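You operate a simulated robot arm through the tools that you are given. There is no shell and no other tool. Be economical: measure what you need, move in short steps, check, and stop when the job is done.

You run a simulated two-armed robot. Do the job below in one go: nothing can be reset, and whatever is moved stays where it is left.

TASK
On the top of the loading dock, fold the striped cloth in half and then in half again.

Only the result counts: the job must be done as asked and must still hold three seconds after the hand-in. Knocking over, shifting, dropping, spilling or breaking anything else fails it. Flat cloth is picked up by pressing the open fingertips on it (5 to 10 N) and closing them slowly along it; thin cloth reads only 2 to 8 mm in the jaws.

THE ROBOT
Two 6-joint arms with two-finger grippers on one trunk, on a base that drives. Base frame: it is fixed to the floor where the robot stands at the start and does not move with it; the origin is under the middle of the robot, x ahead of it, y to its left, z up. Lengths are in mm, angles in rad, forces in N, time in s.
The left shoulder is at the start at [30, 178, 913], the right one opposite. With the tool pointing down near the work surface each hand reaches from about 100 to 840 mm from the robot's upright axis, wherever it stands, measured 20 degrees to its own side. Places, roughly: striped cloth [3000, 1250, 1000]; top of the loading dock [3100, 1300, 900]. Payload 2.54 kg a hand.
Tool frame (each hand has its own): the origin (TCP) lies between the finger pads and is the grasp point; the fingertips stand 30 mm ahead of it; z points along the fingers, y is the line along which they close. The gripper opens to 116 mm. The gripper's body begins 95 mm behind the TCP.
Orientation is that of the tool frame in the base frame, as [roll, pitch, yaw] about the fixed x, y, z axes, in that order (R = Rz(yaw) Ry(pitch) Rx(roll)). With the fingers straight down and closing along the base's y, the tool's x points along the base's -x, its y along +y and its z along -z.

THE INTERFACE
- The arms move only by the tool send_rows. It takes "left_plan", "right_plan" or both (then of equal length, played together; a hand with none holds still); each is a list of rows, each a list of 7 numbers: the shift along the tool's x, y, z in mm, then the turn, a rotation vector about the tool's x, y, z in rad, then the finger opening in mm, from 0 to 116. In form: [[x, y, z, ax, ay, az, claw], ...]. A call has 1 to 20 rows; each row shifts and turns the commanded pose from where the row before left it, along the tool's axes as they then stand. A row lasts 0.2 s, in which the tool goes at most 50 mm and 0.15 rad; a call with a longer step from one row to the next is refused whole, and so is a gripper value outside its range. A pose out of reach is approached as far as the arm can. The call stops where the force on the tool passes 40 N (or 10 N more than at its start, if that is more) or the arm is blocked; 0.2 s more then pass. The fingers move at their own pace (about 153 mm/s each) and stop on an object; they squeeze with about 44 N. The grip force told is the motor's: it shows also when the fingers shut on nothing. Time passes only in rows, and 0.2 s behind the last, so rows that do not move let the fingers close. The reply holds the time, the measured pose of the TCP, the force on the tool along the base axes, the opening and the grip force, in the units named above and with some noise, with the torque about the TCP (base axes, N m) and any sound that the robot's microphone picked up.
- Cameras (640 x 400 px; columns grow to the right, rows downward): "scene" is now at [55, -1.6, 1642.4]; the picture's right is [-0.01, -1.00, 0.00], its down [-0.70, 0.01, -0.72] and it looks along [0.72, -0.01, -0.70] (base axes); focal length 263 px, centre (320, 200). "left" rides on the left gripper at [69, 15, -122] in its tool frame; the picture's right is [-0.21, 0.98, 0.00], its down [-0.83, -0.18, -0.53] and it looks along [-0.52, -0.11, 0.85] (tool axes); focal length 251 px, centre (320, 200). "right" rides on the right gripper at [69, -15, -122] in its tool frame; the picture's right is [0.21, 0.98, 0.00], its down [-0.83, 0.18, -0.53] and it looks along [-0.52, 0.11, 0.85] (tool axes); focal length 251 px, centre (320, 200). There is no depth. A picture from a camera that has moved, and an enlarged one, comes with that camera's place and axes in the base frame and with its lens.
- snapshot(camera): a new picture of that camera. No time passes.
- raise_lower(by): slides the trunk up (or, below 0, down) by that many mm; the arms and the scene camera ride with it, the base frame stays. It gives what a move gives, with no picture.
- base_move(legs): drives the robot by 1 to 6 legs, each [ahead, left, turn to the left] in mm, mm and rad, along the robot's own axes; the way and the turn of a leg run together, so that a leg with both is an arc; at most 1500 mm and 3.142 rad a leg. The arms and the cameras ride along, it lands a little off, and it stops where it bumps. It gives what a move gives.
- head_to(pan, tilt): turns the head with the scene camera to pan (to the left, within 2.496 rad either way) and tilt (down, from -0.506 to 1.204), counted from straight ahead of the robot. It gives what a move gives.
- enlarge(camera, box): a new picture of the part [left, top, right, bottom] of that camera's present view, enlarged. No time passes.
- hand_in(): hands the job in; it is judged then, once.

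Go step by step. Nothing tells you exact positions but the pictures and the camera data: compare them with the known pose of the tool, close in by small moves and look again before you grip or let go. The budget is 135 turns and 114 pictures, counting those below and the enlarged ones. Unless the task says otherwise, let go and move clear before handing in, and close with one line.

The tools are called after "Request:" as name(argument=value, ...) on one line, values as JSON. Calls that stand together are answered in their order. send_rows: Moves the arms, as the interface text tells. Its arguments: {"type":"object","properties":{"left_plan":{"type":"array"},"right_plan":{"type":"array"}},"required":[]} The other tools are called the same way: raise_lower (by) slides the trunk up or down; base_move (legs) drives the base; head_to (pan, tilt) turns the head that bears the scene camera; snapshot (camera) takes a picture; enlarge (camera, box) takes an enlarged picture of a part of a camera's view; hand_in () hands the job in.

At the start:

```text
t: 0.0
left_eef_pos: [484.0, 245.5, 1076.7]
left_ee_rot: [3.141, 0.001, -3.141]
left_contact_force: [-0.3, 0.1, -0.8]
left_torque: [0.0, 0.0, -0.02]
left_opening: 116.1
left_grasp_force: 0.0
right_eef_pos: [521.6, -276.7, 1131.8]
right_ee_rot: [-3.14, 0.002, 3.141]
right_contact_force: [0.6, -0.1, 0.1]
right_torque: [0.01, -0.01, -0.01]
right_opening: 116.1
right_grasp_force: 0.0
trunk travel left (down, up): [-125.0, 415.0]
robot x, y, heading: [2.0, -2.5, -0.0]
head pan, tilt: [-0.012, 0.771]
```

scene: 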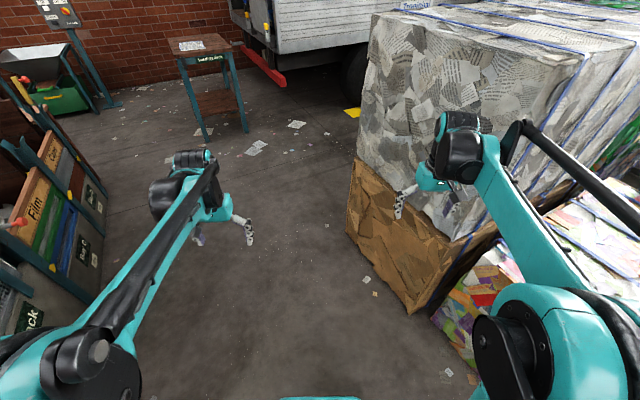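
right: 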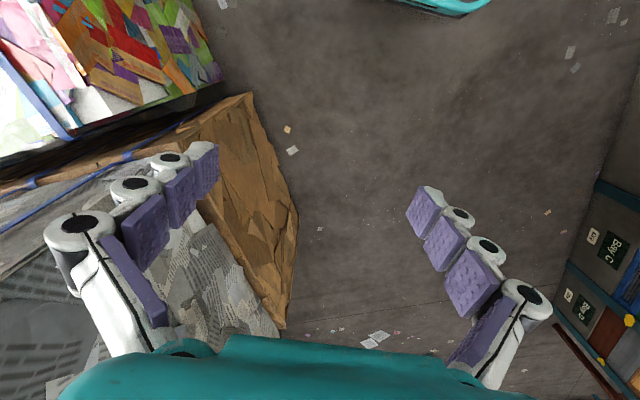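
left: 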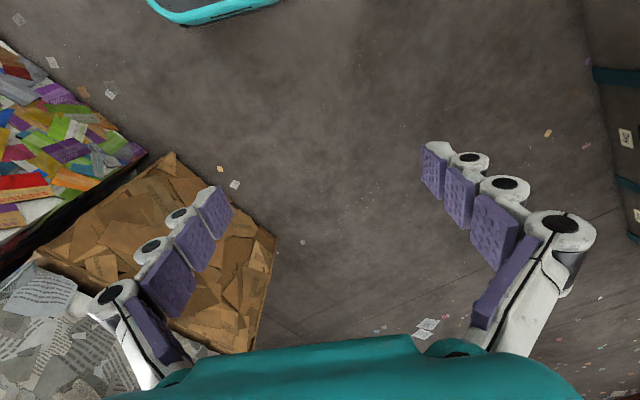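

I see the small table with a cloth on top in the upper left, consistent with the stated place, and a clear corridor between bales and bins. I look closer first.

Request:
enlarge(camera="scene", box=[130, 10, 290, 110])

Request:
head_to(pan=0.3, tilt=0.5)

Request:
snapshot(camera="scene")

```text
4.00 times, centred on (210, 60) of scene
camera zoom: at [55.0, -1.6, 1642.4], right [-0.01, -1.0, 0.0], down [-0.7, 0.01, -0.72], along [0.72, -0.01, -0.7], focal length 1053 px, centre (760, 760)
```

zoom: 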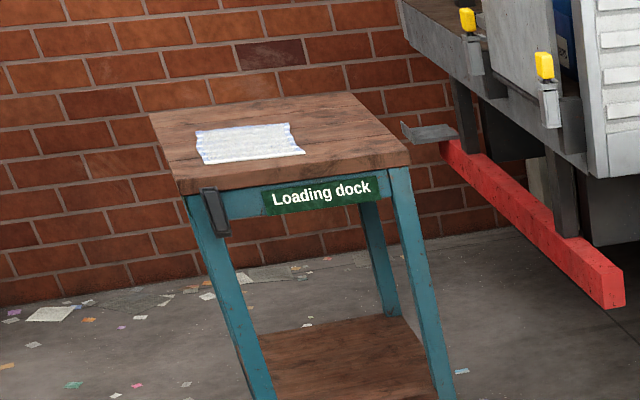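

```text
t: 0.8
left_eef_pos: [483.3, 245.6, 1076.2]
left_ee_rot: [3.141, 0.0, 3.141]
left_contact_force: [0.5, -0.2, -0.2]
left_torque: [0.02, -0.01, 0.02]
left_opening: 116.0
left_grasp_force: 0.0
right_eef_pos: [522.1, -276.0, 1132.6]
right_ee_rot: [3.141, -0.001, -3.142]
right_contact_force: [-0.8, 0.2, -0.4]
right_torque: [-0.01, 0.0, -0.01]
right_opening: 116.0
right_grasp_force: 0.1
trunk travel left (down, up): [-125.0, 415.0]
robot x, y, heading: [-2.1, 1.1, -0.006]
head pan, tilt: [0.3, 0.499]
```

```text
109 pictures are left
camera scene: at [60.0, 26.2, 1666.0], right [0.3, -0.96, 0.0], down [-0.46, -0.14, -0.88], along [0.84, 0.26, -0.48], focal length 263 px, centre (320, 200)
```

scene: 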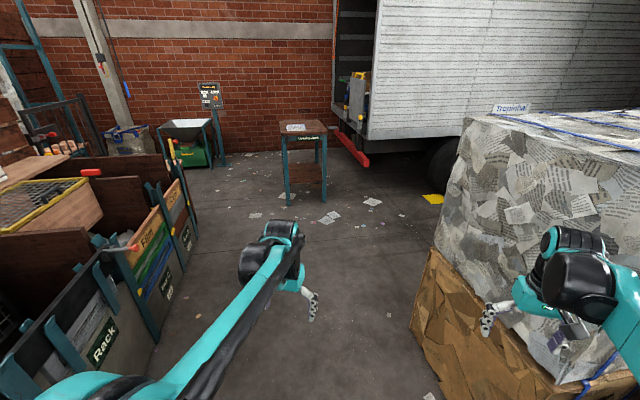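

The corridor is free. The table appears yawed about 25° toward me, so I raise the trunk for clearance and drive to a spot ahead of its front edge.

Request:
raise_lower(by=150)

Request:
base_move(legs=[[0, 0, 0.38], [1200, 0, 0], [850, 0, 0.05]])

Request:
head_to(pan=0, tilt=0.8)

Request:
snapshot(camera="scene")

```text
t: 2.6
left_eef_pos: [484.9, 246.6, 1226.3]
left_ee_rot: [3.141, 0.0, 3.14]
left_contact_force: [0.1, -0.4, -0.1]
left_torque: [0.01, 0.01, 0.02]
left_opening: 115.9
left_grasp_force: 0.0
right_eef_pos: [522.1, -276.9, 1283.0]
right_ee_rot: [-3.14, -0.001, -3.14]
right_contact_force: [-0.2, -0.6, 0.4]
right_torque: [0.0, -0.01, 0.02]
right_opening: 116.1
right_grasp_force: 0.1
trunk travel left (down, up): [-275.0, 265.0]
robot x, y, heading: [-0.5, 1.4, -0.002]
head pan, tilt: [0.3, 0.499]
```

```text
t: 13.9
left_eef_pos: [2233.0, 1206.5, 1224.9]
left_ee_rot: [-3.14, 0.0, -2.713]
left_contact_force: [-0.2, 0.9, 0.7]
left_torque: [-0.01, -0.01, 0.02]
left_opening: 116.0
left_grasp_force: 0.1
right_eef_pos: [2483.9, 746.5, 1283.4]
right_ee_rot: [3.142, 0.002, -2.714]
right_contact_force: [-0.4, 0.5, 0.4]
right_torque: [-0.01, -0.01, -0.03]
right_opening: 116.1
right_grasp_force: 0.0
trunk travel left (down, up): [-275.0, 265.0]
robot x, y, heading: [1897.7, 781.8, 0.424]
head pan, tilt: [0.3, 0.499]
```

```text
t: 14.7
left_eef_pos: [2232.7, 1206.1, 1226.1]
left_ee_rot: [3.141, 0.001, -2.713]
left_contact_force: [-0.4, 0.7, 0.1]
left_torque: [-0.01, -0.04, -0.01]
left_opening: 116.1
left_grasp_force: 0.1
right_eef_pos: [2485.9, 746.3, 1282.7]
right_ee_rot: [-3.14, -0.002, -2.713]
right_contact_force: [-0.1, 0.0, 0.0]
right_torque: [0.01, 0.0, -0.01]
right_opening: 115.9
right_grasp_force: 0.1
trunk travel left (down, up): [-275.0, 265.0]
robot x, y, heading: [1895.1, 778.7, 0.431]
head pan, tilt: [0.0, 0.799]
```

```text
108 pictures are left
camera scene: at [1944.2, 801.9, 1790.2], right [0.42, -0.91, 0.0], down [-0.65, -0.3, -0.7], along [0.63, 0.29, -0.72], focal length 263 px, centre (320, 200)
```

scene: 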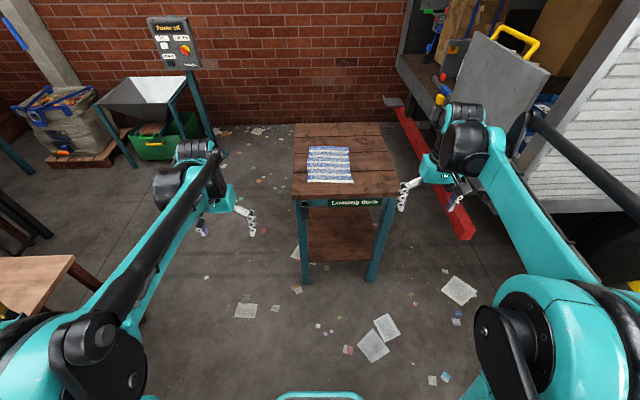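

The table top is aligned with my heading (~0.435 rad); cloth is about 230 × 300 mm centred near (2995, 1230). I drive to about 460 mm short of its near edge.

Request:
base_move(legs=[[560, -52, 0.004]])

Request:
head_to(pan=0, tilt=1.0)

Request:
snapshot(camera="scene")

Request:
snapshot(camera="left")

Request:
snapshot(camera="right")

```text
t: 18.0
left_eef_pos: [2764.9, 1395.2, 1226.3]
left_ee_rot: [3.141, 0.0, -2.709]
left_contact_force: [0.2, -0.2, -0.2]
left_torque: [0.02, 0.01, 0.0]
left_opening: 116.0
left_grasp_force: 0.0
right_eef_pos: [3020.0, 937.7, 1283.3]
right_ee_rot: [3.14, -0.001, -2.708]
right_contact_force: [0.6, -0.2, 0.0]
right_torque: [-0.04, 0.0, 0.03]
right_opening: 116.0
right_grasp_force: 0.1
trunk travel left (down, up): [-275.0, 265.0]
robot x, y, heading: [2432.0, 965.8, 0.43]
head pan, tilt: [0.0, 0.799]
```

```text
t: 18.7
left_eef_pos: [2764.2, 1395.3, 1226.0]
left_ee_rot: [-3.14, 0.0, -2.71]
left_contact_force: [-0.1, 0.3, 0.8]
left_torque: [0.01, 0.04, -0.02]
left_opening: 115.6
left_grasp_force: 0.1
right_eef_pos: [3019.6, 937.0, 1283.2]
right_ee_rot: [-3.141, 0.001, -2.708]
right_contact_force: [-0.3, -0.2, 0.4]
right_torque: [0.01, -0.01, 0.0]
right_opening: 115.8
right_grasp_force: 0.1
trunk travel left (down, up): [-275.0, 265.0]
robot x, y, heading: [2429.7, 971.8, 0.435]
head pan, tilt: [0.0, 1.0]
```

```text
107 pictures are left
camera scene: at [2468.0, 985.7, 1775.1], right [0.42, -0.91, 0.0], down [-0.76, -0.35, -0.54], along [0.49, 0.23, -0.84], focal length 263 px, centre (320, 200)
```

scene: 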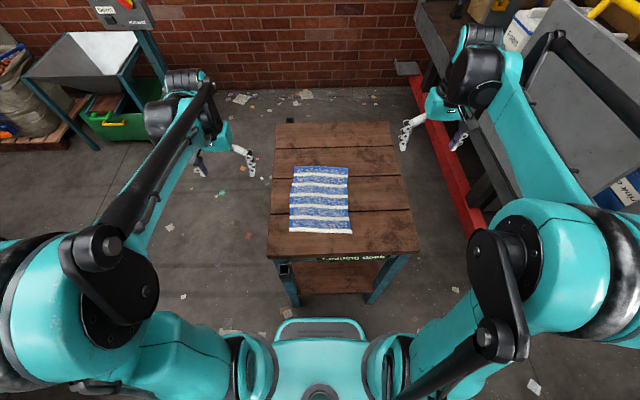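

```text
106 pictures are left
camera left: at [2695.6, 1380.6, 1348.0], right [-0.22, 0.98, 0.0], down [0.83, 0.18, 0.53], along [0.52, 0.12, -0.85], focal length 251 px, centre (320, 200)
```

left: 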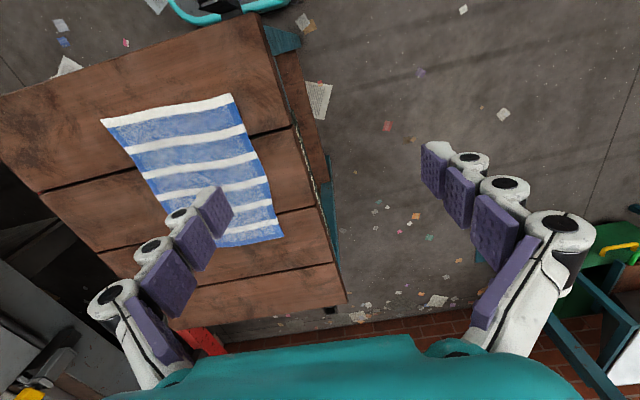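

```text
105 pictures are left
camera right: at [2963.4, 895.4, 1405.4], right [-0.6, 0.8, 0.0], down [0.67, 0.51, 0.53], along [0.43, 0.32, -0.85], focal length 251 px, centre (320, 200)
```

right: 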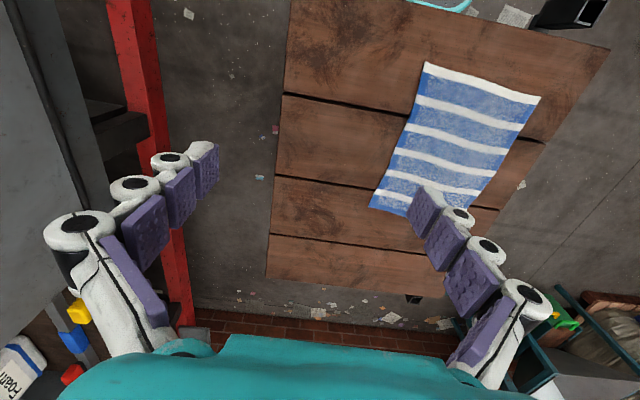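

Table top is at about z≈915; near cloth corners are at (ahead 456, left 107) and (446, −117) relative to the robot, far edge at about 755. I turn both hands 90° (closing along the fold direction) and hover over the near corners.

Request:
send_rows(left_plan=[[0, 0, 0, 0, 0, 0.1428, 60], [0, 0, 0, 0, 0, 0.1428, 40], [0, 0, 0, 0, 0, 0.1428, 40], [0, 0, 0, 0, 0, 0.1428, 40], [0, 0, 0, 0, 0, 0.1428, 40], [0, 0, 0, 0, 0, 0.1428, 40], [0, 0, 0, 0, 0, 0.1428, 40], [0, 0, 0, 0, 0, 0.1428, 40], [0, 0, 0, 0, 0, 0.1428, 40], [0, 0, 0, 0, 0, 0.1428, 40], [0, 0, 0, 0, 0, 0.1428, 40], [-19.4, -0.9, 25.7, 0, 0, 0, 40], [-19.4, -0.9, 25.7, 0, 0, 0, 40], [-19.4, -0.9, 25.7, 0, 0, 0, 40], [-19.4, -0.9, 25.7, 0, 0, 0, 40], [-19.4, -0.9, 25.7, 0, 0, 0, 40], [-19.4, -0.9, 25.7, 0, 0, 0, 40], [-19.4, -0.9, 25.7, 0, 0, 0, 40], [-19.4, -0.9, 25.7, 0, 0, 0, 40]], right_plan=[[0, 0, 0, 0, 0, -0.1428, 60], [0, 0, 0, 0, 0, -0.1428, 40], [0, 0, 0, 0, 0, -0.1428, 40], [0, 0, 0, 0, 0, -0.1428, 40], [0, 0, 0, 0, 0, -0.1428, 40], [0, 0, 0, 0, 0, -0.1428, 40], [0, 0, 0, 0, 0, -0.1428, 40], [0, 0, 0, 0, 0, -0.1428, 40], [0, 0, 0, 0, 0, -0.1428, 40], [0, 0, 0, 0, 0, -0.1428, 40], [0, 0, 0, 0, 0, -0.1428, 40], [-22.5, 6.6, 32.9, 0, 0, 0, 40], [-22.5, 6.6, 32.9, 0, 0, 0, 40], [-22.5, 6.6, 32.9, 0, 0, 0, 40], [-22.5, 6.6, 32.9, 0, 0, 0, 40], [-22.5, 6.6, 32.9, 0, 0, 0, 40], [-22.5, 6.6, 32.9, 0, 0, 0, 40], [-22.5, 6.6, 32.9, 0, 0, 0, 40], [-22.5, 6.6, 32.9, 0, 0, 0, 40]])

Request:
snapshot(camera="scene")

Request:
snapshot(camera="left")

Request:
snapshot(camera="right")

```text
t: 22.7
left_eef_pos: [2824.6, 1250.1, 1021.0]
left_ee_rot: [3.141, -0.001, 2.005]
left_contact_force: [0.0, 0.2, -0.3]
left_torque: [0.0, -0.02, -0.01]
left_opening: 39.9
left_grasp_force: 0.0
right_eef_pos: [2897.0, 1079.0, 1019.5]
right_ee_rot: [3.139, 0.0, -1.138]
right_contact_force: [0.6, -0.5, 0.2]
right_torque: [0.0, -0.01, -0.02]
right_opening: 40.0
right_grasp_force: 0.1
trunk travel left (down, up): [-275.0, 265.0]
robot x, y, heading: [2429.2, 965.5, 0.434]
head pan, tilt: [0.0, 1.0]
```

```text
104 pictures are left
camera scene: at [2469.9, 986.8, 1774.9], right [0.42, -0.91, 0.0], down [-0.76, -0.35, -0.54], along [0.49, 0.23, -0.84], focal length 263 px, centre (320, 200)
```

scene: 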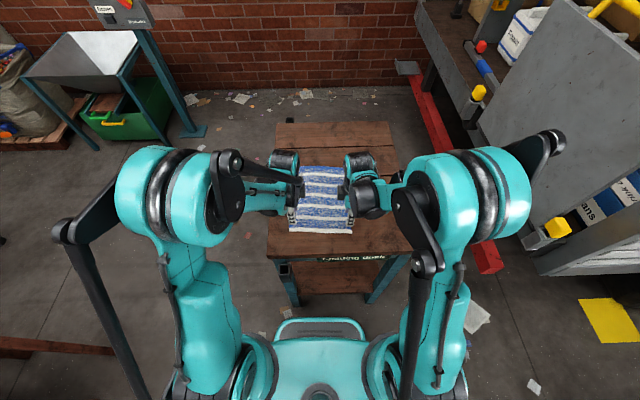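

```text
103 pictures are left
camera left: at [2809.5, 1320.7, 1142.1], right [0.98, 0.22, 0.0], down [0.18, -0.83, 0.53], along [0.12, -0.52, -0.85], focal length 251 px, centre (320, 200)
```

left: 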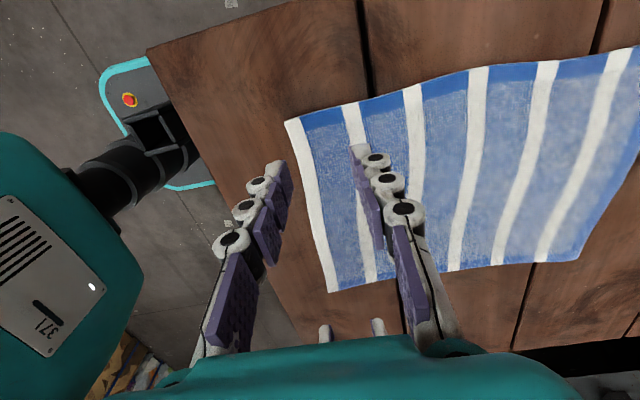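

```text
102 pictures are left
camera right: at [2940.3, 1023.3, 1141.7], right [-0.8, -0.6, 0.0], down [-0.51, 0.67, 0.53], along [-0.32, 0.42, -0.85], focal length 251 px, centre (320, 200)
```

right: 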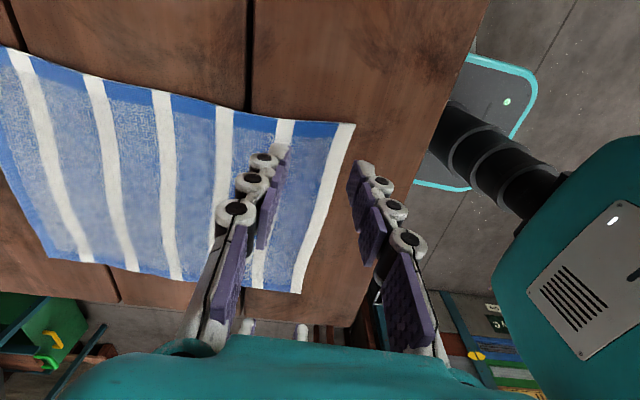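

Both hands are about 25 mm inside the near edge and 15 mm inside the side edges, good for a pinch. I narrow to 30 mm and descend most of the way.

Request:
send_rows(left_plan=[[0, 0, 20, 0, 0, 0, 30], [0, 0, 20, 0, 0, 0, 30], [0, 0, 15, 0, 0, 0, 30], [0, 0, 5, 0, 0, 0, 30]], right_plan=[[0, 0, 20, 0, 0, 0, 30], [0, 0, 20, 0, 0, 0, 30], [0, 0, 15, 0, 0, 0, 30], [0, 0, 5, 0, 0, 0, 30]])

Request:
snapshot(camera="left")

Request:
snapshot(camera="right")

```text
t: 23.7
left_eef_pos: [2823.5, 1252.4, 960.8]
left_ee_rot: [-3.141, 0.0, 2.005]
left_contact_force: [0.5, -0.4, -0.5]
left_torque: [0.04, -0.04, 0.01]
left_opening: 30.1
left_grasp_force: 0.1
right_eef_pos: [2895.9, 1078.2, 960.3]
right_ee_rot: [-3.141, 0.0, -1.138]
right_contact_force: [0.5, -0.6, 1.0]
right_torque: [-0.03, 0.01, 0.01]
right_opening: 29.9
right_grasp_force: 0.1
trunk travel left (down, up): [-275.0, 265.0]
robot x, y, heading: [2433.5, 968.7, 0.436]
head pan, tilt: [0.0, 1.0]
```

```text
101 pictures are left
camera left: at [2807.9, 1321.0, 1082.8], right [0.98, 0.22, 0.0], down [0.18, -0.83, 0.53], along [0.12, -0.52, -0.85], focal length 251 px, centre (320, 200)
```

left: 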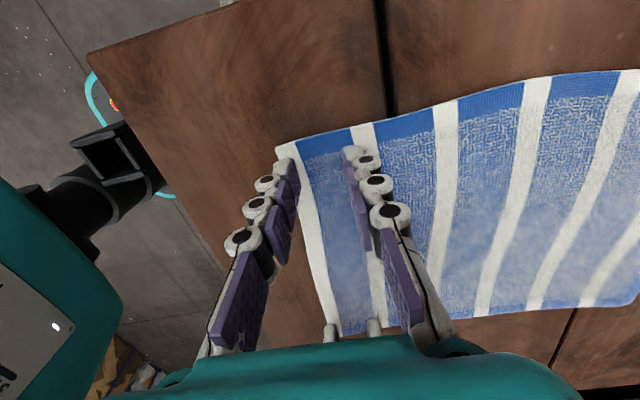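

```text
100 pictures are left
camera right: at [2938.7, 1022.9, 1082.3], right [-0.8, -0.6, 0.0], down [-0.51, 0.67, 0.53], along [-0.32, 0.43, -0.85], focal length 251 px, centre (320, 200)
```

right: 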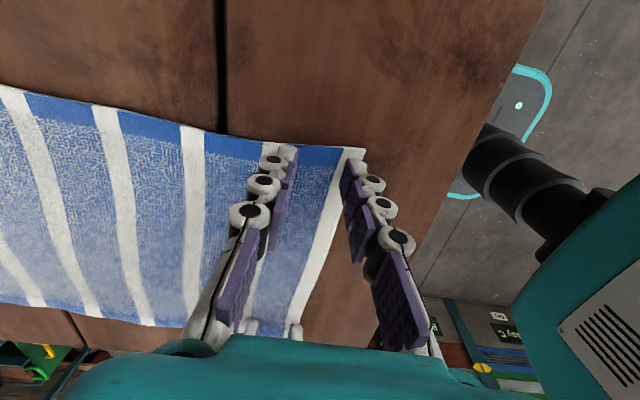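

Fingers straddle correctly with both on cloth. I descend in small steps to find contact.

Request:
send_rows(left_plan=[[0, 1, 3, 0, 0, 0, 30], [0, 0, 3, 0, 0, 0, 30], [0, 0, 2, 0, 0, 0, 30], [0, 0, 0, 0, 0, 0, 30]], right_plan=[[0, 0, 3, 0, 0, 0, 30], [0, 0, 3, 0, 0, 0, 30], [0, 0, 2, 0, 0, 0, 30], [0, 0, 0, 0, 0, 0, 30]])

```text
t: 24.4
left_eef_pos: [2822.5, 1251.2, 956.6]
left_ee_rot: [3.138, 0.0, 2.005]
left_contact_force: [-1.0, -0.6, 28.2]
left_torque: [-0.03, 0.1, -0.02]
left_opening: 34.5
left_grasp_force: 3.2
right_eef_pos: [2894.3, 1078.1, 955.0]
right_ee_rot: [-3.138, -0.001, -1.138]
right_contact_force: [3.3, 3.5, 29.7]
right_torque: [0.01, 0.02, -0.01]
right_opening: 3.6
right_grasp_force: 32.8
trunk travel left (down, up): [-275.0, 265.0]
robot x, y, heading: [2427.4, 968.9, 0.43]
head pan, tilt: [0.0, 1.0]
stopped in row 3 (right hand): the force on the tool passed its limit at 51 N (the readings are from after the stop); the commanded pose is now the measured one
```

Contact came at TCP z≈956 (top ≈ 926); the right gripper reads 3.6 mm, which is odd, so I look.

Request:
snapshot(camera="right")

Request:
snapshot(camera="left")

```text
99 pictures are left
camera right: at [2937.2, 1022.2, 1077.7], right [-0.8, -0.6, -0.01], down [-0.51, 0.67, 0.53], along [-0.32, 0.43, -0.85], focal length 251 px, centre (320, 200)
```

right: 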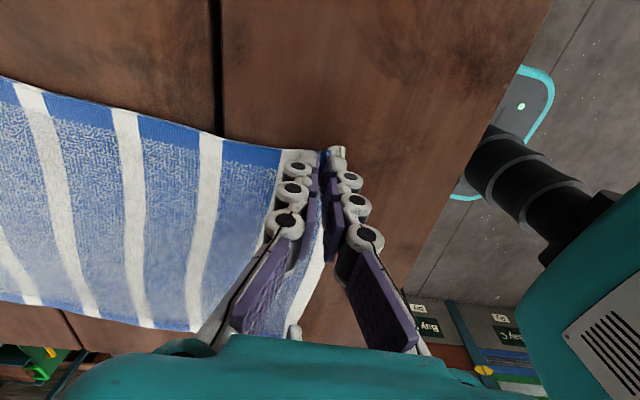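

```text
98 pictures are left
camera left: at [2807.4, 1320.5, 1078.1], right [0.98, 0.22, 0.0], down [0.18, -0.83, 0.53], along [0.12, -0.52, -0.85], focal length 251 px, centre (320, 200)
```

left: 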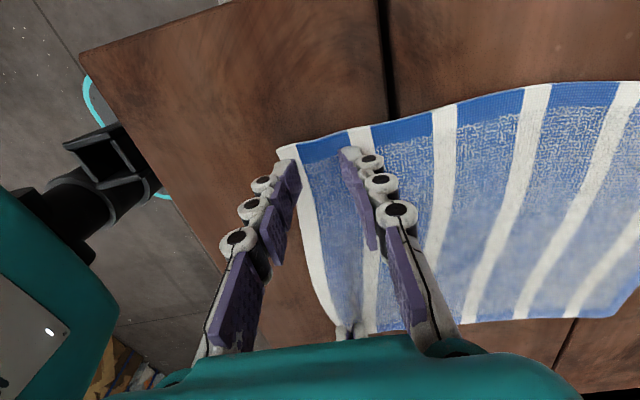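

The right hand has already pinched the corner. I keep it closed, ease pressure, and close the left one slowly.

Request:
send_rows(left_plan=[[0, 0, -1, 0, 0, 0, 30], [0, 0, 0, 0, 0, 0, 26], [0, 0, 0, 0, 0, 0, 22], [0, 0, 0, 0, 0, 0, 18], [0, 0, 0, 0, 0, 0, 14], [0, 0, 0, 0, 0, 0, 10], [0, 0, 0, 0, 0, 0, 6], [0, 0, 0, 0, 0, 0, 3], [0, 0, 0, 0, 0, 0, 0], [0, 0, 0, 0, 0, 0, 0]], right_plan=[[0, 0, -1, 0, 0, 0, 0], [0, 0, -1, 0, 0, 0, 0], [0, 0, 0, 0, 0, 0, 0], [0, 0, 0, 0, 0, 0, 0], [0, 0, 0, 0, 0, 0, 0], [0, 0, 0, 0, 0, 0, 0], [0, 0, 0, 0, 0, 0, 0], [0, 0, 0, 0, 0, 0, 0], [0, 0, 0, 0, 0, 0, 0], [0, 0, 0, 0, 0, 0, 0]])

Request:
snapshot(camera="left")

Request:
snapshot(camera="right")

```text
t: 26.6
left_eef_pos: [2823.1, 1250.9, 954.7]
left_ee_rot: [3.139, 0.0, 2.005]
left_contact_force: [-0.5, -2.1, 15.5]
left_torque: [0.01, 0.0, -0.01]
left_opening: 4.3
left_grasp_force: 32.8
right_eef_pos: [2895.2, 1079.0, 956.0]
right_ee_rot: [-3.138, 0.0, -1.137]
right_contact_force: [-0.8, 1.6, 6.4]
right_torque: [0.06, 0.06, -0.02]
right_opening: 3.3
right_grasp_force: 32.0
trunk travel left (down, up): [-275.0, 265.0]
robot x, y, heading: [2433.8, 967.6, 0.437]
head pan, tilt: [0.0, 1.0]
```

```text
97 pictures are left
camera left: at [2808.4, 1320.8, 1077.8], right [0.98, 0.22, 0.0], down [0.18, -0.83, 0.53], along [0.12, -0.52, -0.85], focal length 251 px, centre (320, 200)
```

left: 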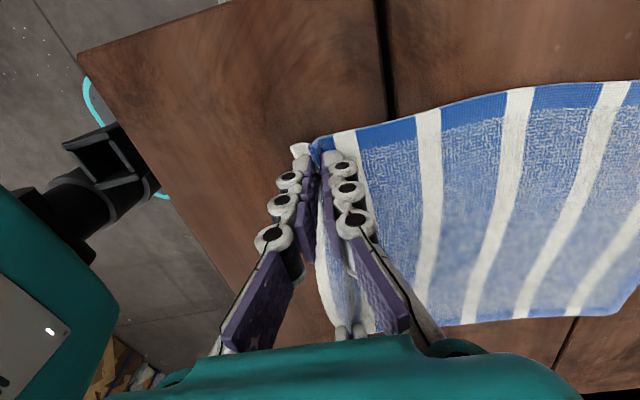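

```text
96 pictures are left
camera right: at [2937.7, 1022.4, 1078.3], right [-0.8, -0.6, 0.0], down [-0.51, 0.67, 0.53], along [-0.32, 0.43, -0.85], focal length 251 px, centre (320, 200)
```

right: 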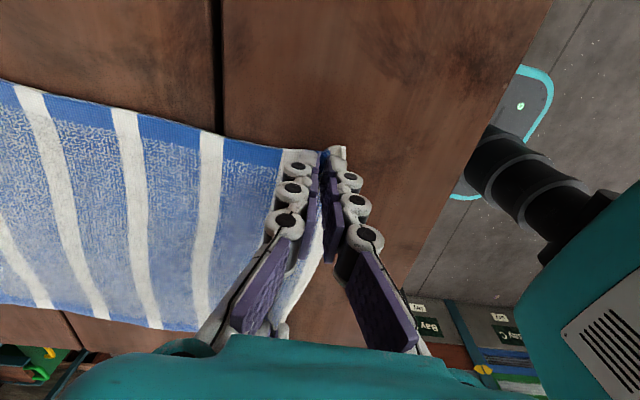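

Both corners are gripped (3–4 mm cloth). I lift them along the first half of an arc and check.

Request:
send_rows(left_plan=[[0, 1.9, -18.2, 0, 0, 0, 0], [0, 5.6, -17.7, 0, 0, 0, 0], [0, 9.1, -16.6, 0, 0, 0, 0], [0, 12.4, -15, 0, 0, 0, 0], [0, 15.3, -12.9, 0, 0, 0, 0], [0, 17.7, -10.5, 0, 0, 0, 0], [0, 19.6, -7.7, 0, 0, 0, 0], [0, 20.9, -4.7, 0, 0, 0, 0], [0, 21.5, -1.6, 0, 0, 0, 0]], right_plan=[[0, -1.9, -18.2, 0, 0, 0, 0], [0, -5.8, -17.7, 0, 0, 0, 0], [0, -9.4, -16.6, 0, 0, 0, 0], [0, -12.8, -15, 0, 0, 0, 0], [0, -15.8, -12.9, 0, 0, 0, 0], [0, -18.3, -10.5, 0, 0, 0, 0], [0, -20.2, -7.7, 0, 0, 0, 0], [0, -21.6, -4.7, 0, 0, 0, 0], [0, -22.2, -1.6, 0, 0, 0, 0]])

Request:
snapshot(camera="left")

Request:
snapshot(camera="scene")

Request:
snapshot(camera="right")

```text
t: 28.6
left_eef_pos: [2938.1, 1305.5, 1059.5]
left_ee_rot: [3.14, -0.001, 2.005]
left_contact_force: [1.4, 0.2, 0.5]
left_torque: [0.0, -0.03, -0.02]
left_opening: 4.0
left_grasp_force: 33.3
right_eef_pos: [3013.5, 1133.2, 1059.7]
right_ee_rot: [3.141, 0.0, -1.137]
right_contact_force: [-0.7, 0.5, -0.2]
right_torque: [0.02, 0.06, 0.03]
right_opening: 3.5
right_grasp_force: 31.6
trunk travel left (down, up): [-275.0, 265.0]
robot x, y, heading: [2430.1, 970.7, 0.438]
head pan, tilt: [0.0, 1.0]
```

```text
95 pictures are left
camera left: at [2923.5, 1374.1, 1180.9], right [0.98, 0.22, 0.0], down [0.18, -0.83, 0.53], along [0.12, -0.52, -0.85], focal length 251 px, centre (320, 200)
```

left: 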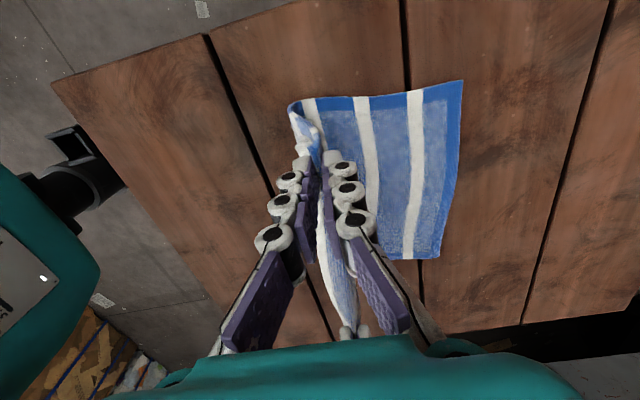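

```text
94 pictures are left
camera scene: at [2470.5, 986.9, 1774.9], right [0.42, -0.91, 0.0], down [-0.76, -0.35, -0.54], along [0.49, 0.23, -0.84], focal length 263 px, centre (320, 200)
```

scene: 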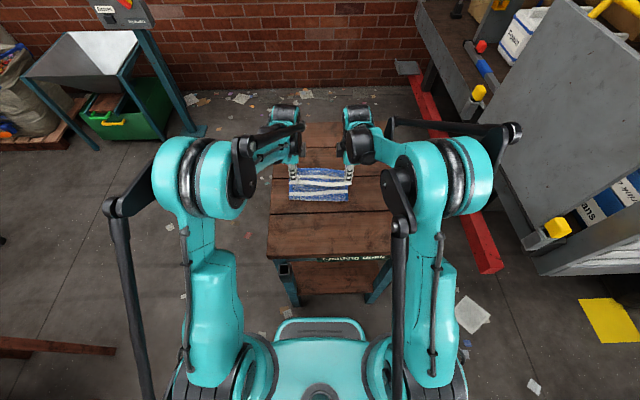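

```text
93 pictures are left
camera right: at [3056.8, 1077.8, 1182.6], right [-0.8, -0.6, 0.0], down [-0.51, 0.67, 0.53], along [-0.32, 0.43, -0.85], focal length 251 px, centre (320, 200)
```

right: 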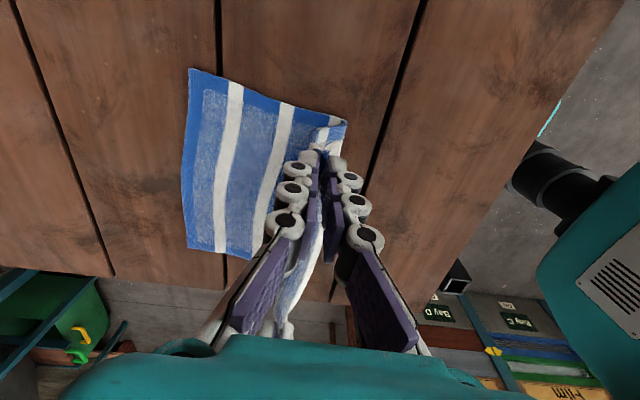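

The fold is forming well. Measured from the hand cameras, the far edge is 138 mm ahead of the left TCP and 127 mm ahead of the right, so I land with matching offsets.

Request:
send_rows(left_plan=[[0, 19.8, 1.6, 0, 0, 0, 0], [0, 19.2, 4.7, 0, 0, 0, 0], [0, 18, 7.7, 0, 0, 0, 0], [0, 16.3, 10.5, 0, 0, 0, 0], [0, 14.1, 12.9, 0, 0, 0, 0], [0, 11.4, 15, 0, 0, 0, 0], [0, 8.4, 16.6, 0, 0, 0, 0], [0, 5.2, 17.7, 0, 0, 0, 0], [0, 1.7, 6, 0, 0, 0, 0]], right_plan=[[0.5, -17.9, 1.6, 0, 0, 0, 0], [0.5, -17.4, 4.7, 0, 0, 0, 0], [0.5, -16.3, 7.7, 0, 0, 0, 0], [0.5, -14.7, 10.5, 0, 0, 0, 0], [0.5, -12.7, 12.9, 0, 0, 0, 0], [0.5, -10.3, 15, 0, 0, 0, 0], [0.5, -7.6, 16.6, 0, 0, 0, 0], [0.5, -4.7, 17.7, 0, 0, 0, 0], [0, -1.5, 6, 0, 0, 0, 0]])

Request:
snapshot(camera="left")

Request:
snapshot(camera="right")

```text
t: 30.6
left_eef_pos: [3040.1, 1351.6, 966.9]
left_ee_rot: [-3.142, -0.001, 2.004]
left_contact_force: [2.1, -2.7, 0.3]
left_torque: [-0.03, -0.03, -0.03]
left_opening: 4.0
left_grasp_force: 33.5
right_eef_pos: [3106.4, 1172.6, 968.2]
right_ee_rot: [-3.14, 0.0, -1.138]
right_contact_force: [-0.1, 2.4, 0.6]
right_torque: [0.08, 0.05, 0.04]
right_opening: 4.6
right_grasp_force: 33.6
trunk travel left (down, up): [-275.0, 265.0]
robot x, y, heading: [2429.0, 967.6, 0.434]
head pan, tilt: [0.0, 1.0]
```

```text
92 pictures are left
camera left: at [3025.5, 1420.8, 1089.3], right [0.98, 0.22, 0.0], down [0.18, -0.83, 0.53], along [0.12, -0.52, -0.85], focal length 251 px, centre (320, 200)
```

left: 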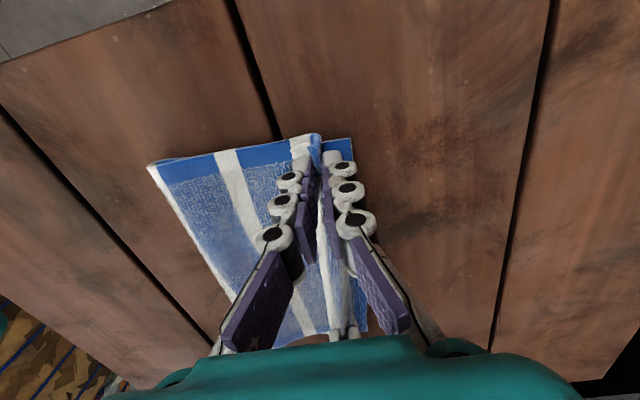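

```text
91 pictures are left
camera right: at [3150.5, 1116.2, 1090.4], right [-0.8, -0.6, 0.0], down [-0.51, 0.67, 0.53], along [-0.32, 0.43, -0.85], focal length 251 px, centre (320, 200)
```

right: 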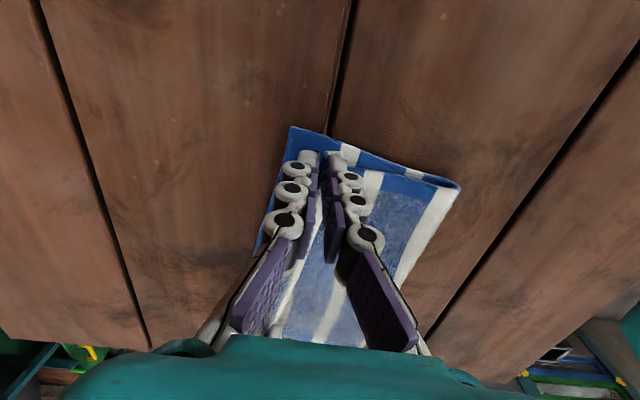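

The pinched edge hovers right at the far edge (25 / 23 mm short, matching the grip inset). I lower slightly, release and rise, then inspect how the edge falls.

Request:
send_rows(left_plan=[[0, 0, 4, 0, 0, 0, 0], [0, 0, 0, 0, 0, 0, 20], [0, 0, 0, 0, 0, 0, 40], [0, 0, -10, 0, 0, 0, 50], [0, 0, -30, 0, 0, 0, 50], [0, 0, -40, 0, 0, 0, 50], [0, 0, -40, 0, 0, 0, 50]], right_plan=[[0, 0, 4, 0, 0, 0, 0], [0, 0, 0, 0, 0, 0, 20], [0, 0, 0, 0, 0, 0, 40], [0, 0, -10, 0, 0, 0, 50], [0, 0, -30, 0, 0, 0, 50], [0, 0, -40, 0, 0, 0, 50], [0, 0, -40, 0, 0, 0, 50]])

Request:
snapshot(camera="left")

Request:
snapshot(camera="right")

Request:
enlarge(camera="scene", box=[240, 120, 400, 220])

```text
t: 32.2
left_eef_pos: [3039.1, 1352.4, 1085.3]
left_ee_rot: [3.138, 0.0, 2.007]
left_contact_force: [-0.1, -0.4, -0.2]
left_torque: [0.01, -0.02, -0.01]
left_opening: 50.1
left_grasp_force: 0.1
right_eef_pos: [3106.3, 1171.9, 1085.8]
right_ee_rot: [-3.139, 0.0, -1.138]
right_contact_force: [-0.6, 0.2, 0.8]
right_torque: [-0.04, -0.03, -0.03]
right_opening: 50.2
right_grasp_force: 0.1
trunk travel left (down, up): [-275.0, 265.0]
robot x, y, heading: [2426.4, 969.5, 0.436]
head pan, tilt: [0.0, 1.0]
```

```text
90 pictures are left
camera left: at [3024.5, 1420.8, 1207.1], right [0.98, 0.22, 0.0], down [0.18, -0.83, 0.53], along [0.12, -0.52, -0.85], focal length 251 px, centre (320, 200)
```

left: 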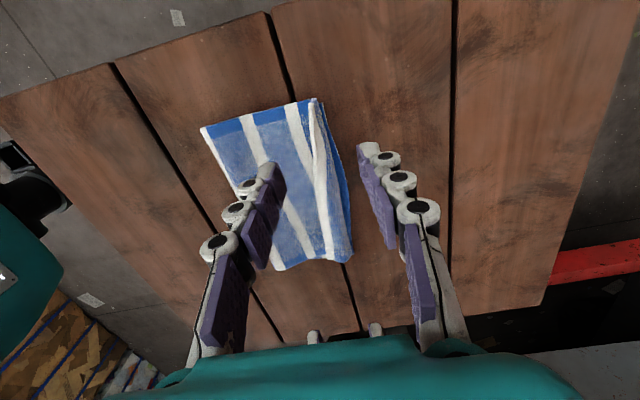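

```text
89 pictures are left
camera right: at [3149.4, 1116.4, 1208.1], right [-0.8, -0.6, 0.0], down [-0.51, 0.67, 0.53], along [-0.32, 0.43, -0.85], focal length 251 px, centre (320, 200)
```

right: 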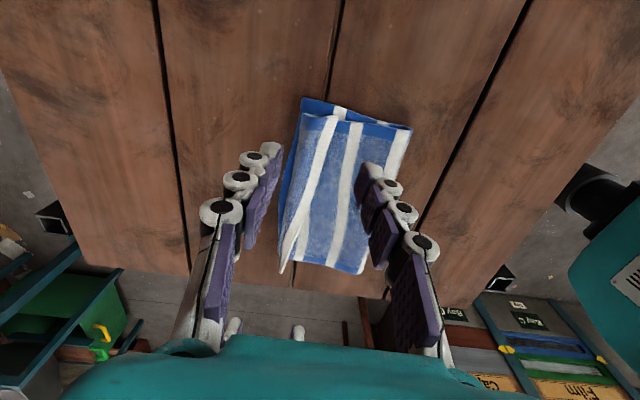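

```text
4.00 times, centred on (320, 170) of scene
camera zoom: at [2466.6, 985.1, 1775.1], right [0.42, -0.91, 0.0], down [-0.76, -0.35, -0.54], along [0.49, 0.23, -0.84], focal length 1053 px, centre (320, 320)
```

zoom: 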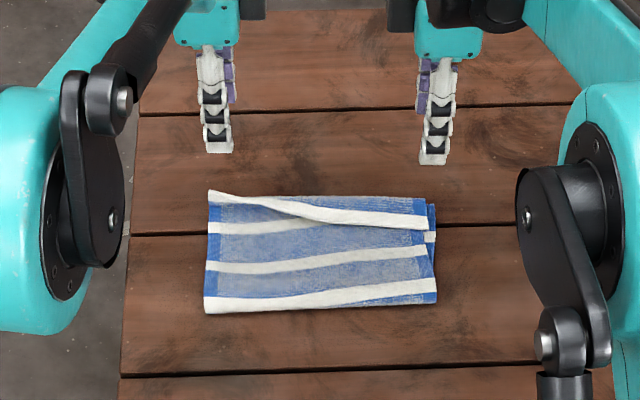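

The first fold is down. I inspect the slightly curled left-far edge.

Request:
enlarge(camera="left", box=[180, 80, 380, 280])

Request:
enlarge(camera="right", box=[240, 80, 440, 280])

```text
2.00 times, centred on (280, 180) of left
camera zoom: at [3024.5, 1420.8, 1207.1], right [0.98, 0.22, 0.0], down [0.18, -0.83, 0.53], along [0.12, -0.52, -0.85], focal length 503 px, centre (400, 240)
```

zoom: 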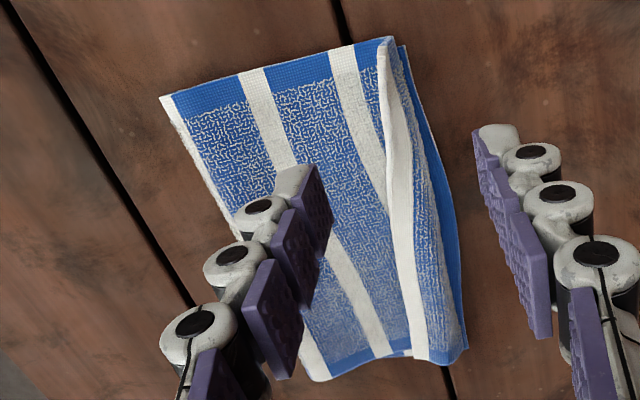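

```text
2.00 times, centred on (340, 180) of right
camera zoom: at [3149.4, 1116.4, 1208.1], right [-0.8, -0.6, 0.0], down [-0.51, 0.67, 0.53], along [-0.32, 0.43, -0.85], focal length 503 px, centre (280, 240)
```

zoom: 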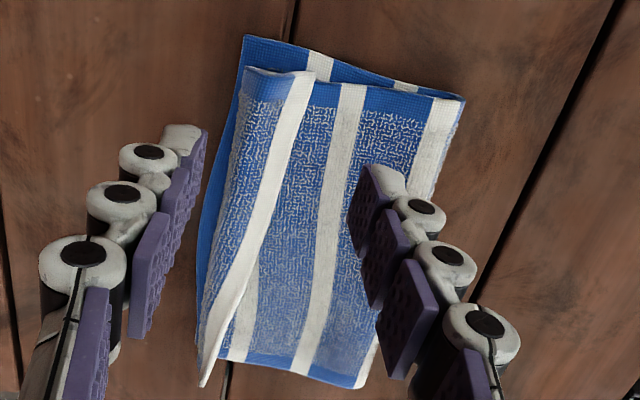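

The pinched strip along the far edge is turned back on itself. I close the fingers, come down just on the near side of that flap and sweep it gently outward.

Request:
send_rows(left_plan=[[0, -18, 10, 0, 0, 0, 20], [0, -18, 25, 0, 0, 0, 0], [0, 0, 30, 0, 0, 0, 0], [0, 0, 30, 0, 0, 0, 0], [0, 0, 18, 0, 0, 0, 0], [0, 0, 6, 0, 0, 0, 0]], right_plan=[[0, 23, 10, 0, 0, 0, 20], [0, 23, 25, 0, 0, 0, 0], [0, 0, 30, 0, 0, 0, 0], [0, 0, 30, 0, 0, 0, 0], [0, 0, 18, 0, 0, 0, 0], [0, 0, 6, 0, 0, 0, 0]])

Request:
snapshot(camera="left")

Request:
snapshot(camera="right")

```text
t: 33.6
left_eef_pos: [3007.4, 1336.9, 965.3]
left_ee_rot: [3.14, 0.0, 2.006]
left_contact_force: [-0.3, -0.5, 0.4]
left_torque: [0.01, 0.01, -0.05]
left_opening: 0.0
left_grasp_force: 28.4
right_eef_pos: [3065.0, 1152.3, 965.7]
right_ee_rot: [-3.14, 0.001, -1.138]
right_contact_force: [0.1, -0.2, -0.6]
right_torque: [0.02, -0.02, 0.02]
right_opening: 0.0
right_grasp_force: 28.6
trunk travel left (down, up): [-275.0, 265.0]
robot x, y, heading: [2429.1, 971.1, 0.438]
head pan, tilt: [0.0, 1.0]
```

```text
85 pictures are left
camera left: at [2992.9, 1405.7, 1086.8], right [0.98, 0.22, 0.0], down [0.18, -0.83, 0.53], along [0.12, -0.52, -0.85], focal length 251 px, centre (320, 200)
```

left: 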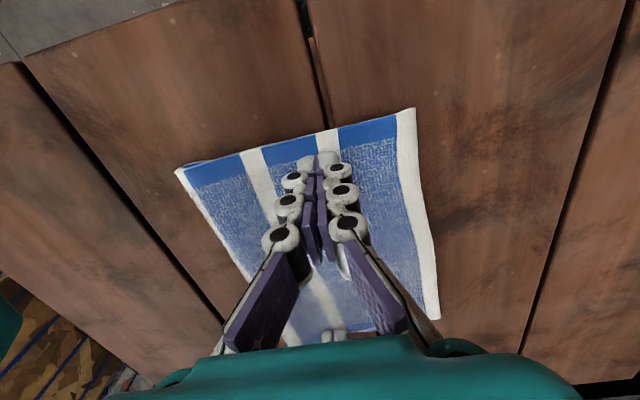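

```text
84 pictures are left
camera right: at [3107.9, 1096.6, 1087.4], right [-0.8, -0.6, 0.0], down [-0.51, 0.67, 0.53], along [-0.32, 0.43, -0.85], focal length 251 px, centre (320, 200)
```

right: 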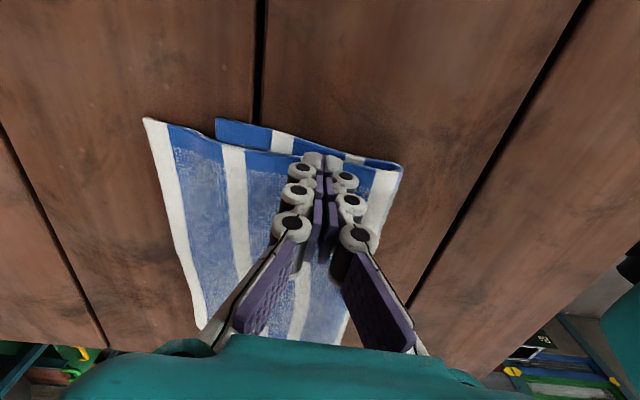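

The strip sprang flat by itself; now the upper layer overhangs the lower. I raise the hands and measure.

Request:
send_rows(left_plan=[[0, 0, -40, 0, 0, 0, 20], [0, 0, -40, 0, 0, 0, 40], [0, 0, -40, 0, 0, 0, 40], [0, 0, 0, 0, 0, 0, 40], [0, 0, 0, 0, 0, 0, 40]], right_plan=[[0, 0, -40, 0, 0, 0, 20], [0, 0, -40, 0, 0, 0, 40], [0, 0, -40, 0, 0, 0, 40], [0, 0, 0, 0, 0, 0, 40], [0, 0, 0, 0, 0, 0, 40]])

Request:
snapshot(camera="left")

Request:
snapshot(camera="right")

Request:
enlarge(camera="scene", box=[240, 120, 400, 220])

```text
t: 34.8
left_eef_pos: [3007.4, 1336.3, 1086.6]
left_ee_rot: [3.14, 0.0, 2.006]
left_contact_force: [-0.8, -0.2, 0.8]
left_torque: [0.02, -0.03, 0.01]
left_opening: 39.9
left_grasp_force: 0.2
right_eef_pos: [3064.5, 1151.8, 1085.9]
right_ee_rot: [-3.139, -0.001, -1.138]
right_contact_force: [-0.5, 1.1, 0.4]
right_torque: [0.02, 0.0, 0.02]
right_opening: 40.0
right_grasp_force: 0.0
trunk travel left (down, up): [-275.0, 265.0]
robot x, y, heading: [2429.6, 968.8, 0.432]
head pan, tilt: [0.0, 1.0]
```

```text
83 pictures are left
camera left: at [2991.8, 1405.4, 1207.8], right [0.98, 0.22, 0.0], down [0.18, -0.83, 0.53], along [0.12, -0.52, -0.85], focal length 251 px, centre (320, 200)
```

left: 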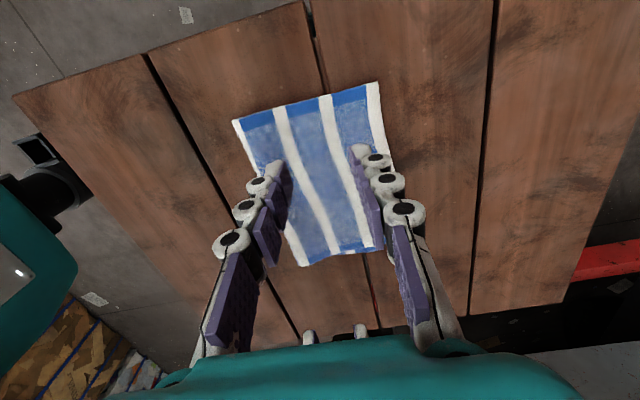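

```text
82 pictures are left
camera right: at [3108.0, 1095.9, 1207.8], right [-0.8, -0.6, 0.0], down [-0.51, 0.67, 0.53], along [-0.32, 0.43, -0.85], focal length 251 px, centre (320, 200)
```

right: 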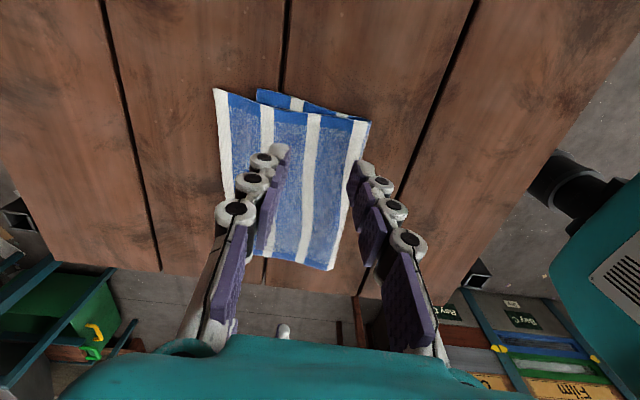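

```text
4.00 times, centred on (320, 170) of scene
camera zoom: at [2467.7, 985.5, 1775.0], right [0.42, -0.91, 0.0], down [-0.76, -0.35, -0.54], along [0.49, 0.23, -0.84], focal length 1053 px, centre (320, 320)
```

zoom: 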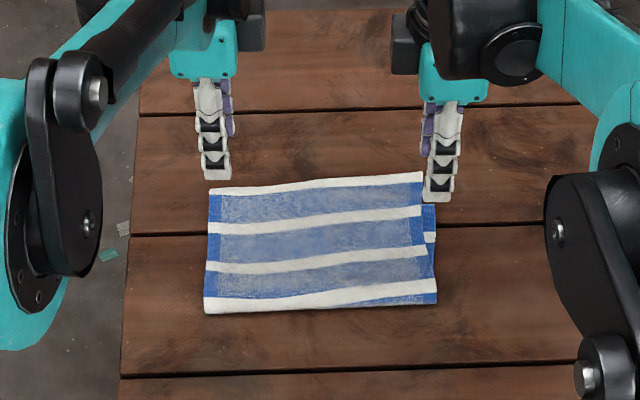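

At the left end the layers match, but at the right end the upper layer overhangs by about 40 mm. I re-grip just that overhanging single-layer corner with the right hand and pull it back.

Request:
send_rows(right_plan=[[-1, -24, 10, 0, 0, 0, 20], [-1, -24, 20, 0, 0, 0, 20], [-1, -24, 25, 0, 0, 0, 20], [-1, -22, 25, 0, 0, 0, 20], [-1, 0, 25, 0, 0, 0, 20], [0, 0, 14, 0, 0, 0, 20]])

Request:
snapshot(camera="right")

```text
t: 36.2
left_eef_pos: [3007.4, 1336.2, 1085.1]
left_ee_rot: [-3.14, 0.0, 2.007]
left_contact_force: [0.3, -0.4, -1.0]
left_torque: [0.02, 0.03, 0.0]
left_opening: 39.9
left_grasp_force: 0.0
right_eef_pos: [3150.0, 1197.3, 964.9]
right_ee_rot: [-3.139, 0.0, -1.136]
right_contact_force: [0.4, 0.3, -0.1]
right_torque: [-0.01, 0.01, -0.01]
right_opening: 20.0
right_grasp_force: 0.1
trunk travel left (down, up): [-275.0, 265.0]
robot x, y, heading: [2430.4, 967.0, 0.434]
head pan, tilt: [0.0, 1.0]
```

```text
80 pictures are left
camera right: at [3192.0, 1141.5, 1087.8], right [-0.8, -0.6, 0.0], down [-0.51, 0.67, 0.53], along [-0.32, 0.43, -0.85], focal length 251 px, centre (320, 200)
```

right: 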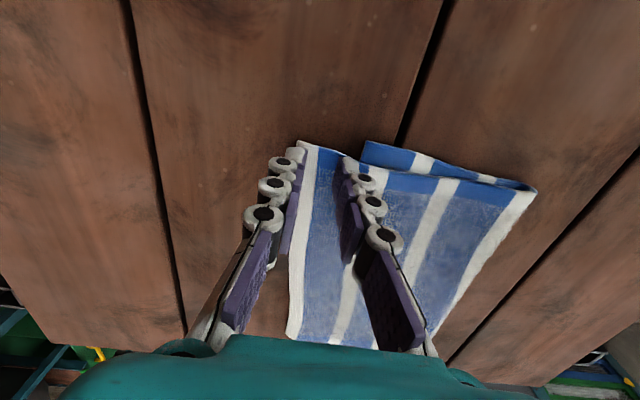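

Corner is nicely between the jaws, lower layer is outside them. I press and close slowly.

Request:
send_rows(right_plan=[[0, 2, 4, 0, 0, 0, 18], [0, 0, 3, 0, 0, 0, 18], [0, 0, 1.5, 0, 0, 0, 18], [0, 0, 0, 0, 0, 0, 18]])

```text
t: 37.2
left_eef_pos: [3007.0, 1337.2, 1085.2]
left_ee_rot: [3.141, 0.002, 2.005]
left_contact_force: [0.0, 0.2, -0.2]
left_torque: [0.02, -0.02, 0.01]
left_opening: 40.1
left_grasp_force: 0.1
right_eef_pos: [3146.2, 1196.3, 958.8]
right_ee_rot: [-3.14, 0.0, -1.136]
right_contact_force: [0.9, 1.2, 2.5]
right_torque: [-0.05, 0.03, 0.03]
right_opening: 17.8
right_grasp_force: 0.1
trunk travel left (down, up): [-275.0, 265.0]
robot x, y, heading: [2429.1, 970.4, 0.435]
head pan, tilt: [0.0, 1.0]
```

Request:
send_rows(right_plan=[[0, 0, 1.5, 0, 0, 0, 18], [0, 0, 0, 0, 0, 0, 15], [0, 0, 0, 0, 0, 0, 12], [0, 0, 0, 0, 0, 0, 9], [0, 0, 0, 0, 0, 0, 6], [0, 0, 0, 0, 0, 0, 3], [0, 0, 0, 0, 0, 0, 0], [0, 0, 0, 0, 0, 0, 0]])

Request:
snapshot(camera="right")

```text
t: 39.0
left_eef_pos: [3006.1, 1336.5, 1086.9]
left_ee_rot: [3.138, 0.0, 2.007]
left_contact_force: [0.5, -1.2, 0.2]
left_torque: [0.03, 0.01, 0.03]
left_opening: 39.8
left_grasp_force: 0.2
right_eef_pos: [3146.9, 1196.2, 956.7]
right_ee_rot: [-3.139, 0.0, -1.139]
right_contact_force: [-0.3, 0.0, 4.2]
right_torque: [0.05, 0.03, 0.02]
right_opening: 3.2
right_grasp_force: 31.9
trunk travel left (down, up): [-275.0, 265.0]
robot x, y, heading: [2430.0, 968.7, 0.432]
head pan, tilt: [0.0, 1.0]
```

```text
79 pictures are left
camera right: at [3189.5, 1139.8, 1079.0], right [-0.8, -0.6, 0.0], down [-0.51, 0.67, 0.53], along [-0.32, 0.43, -0.85], focal length 251 px, centre (320, 200)
```

right: 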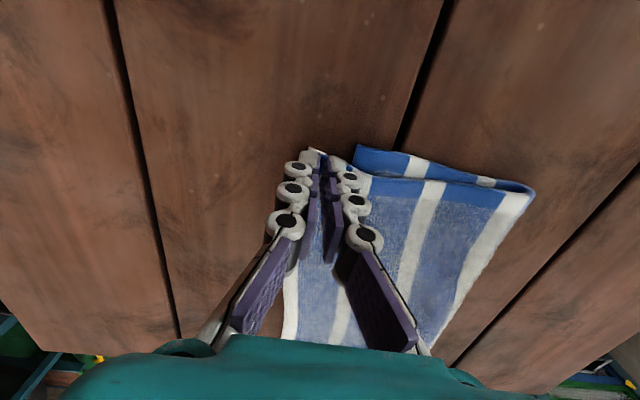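

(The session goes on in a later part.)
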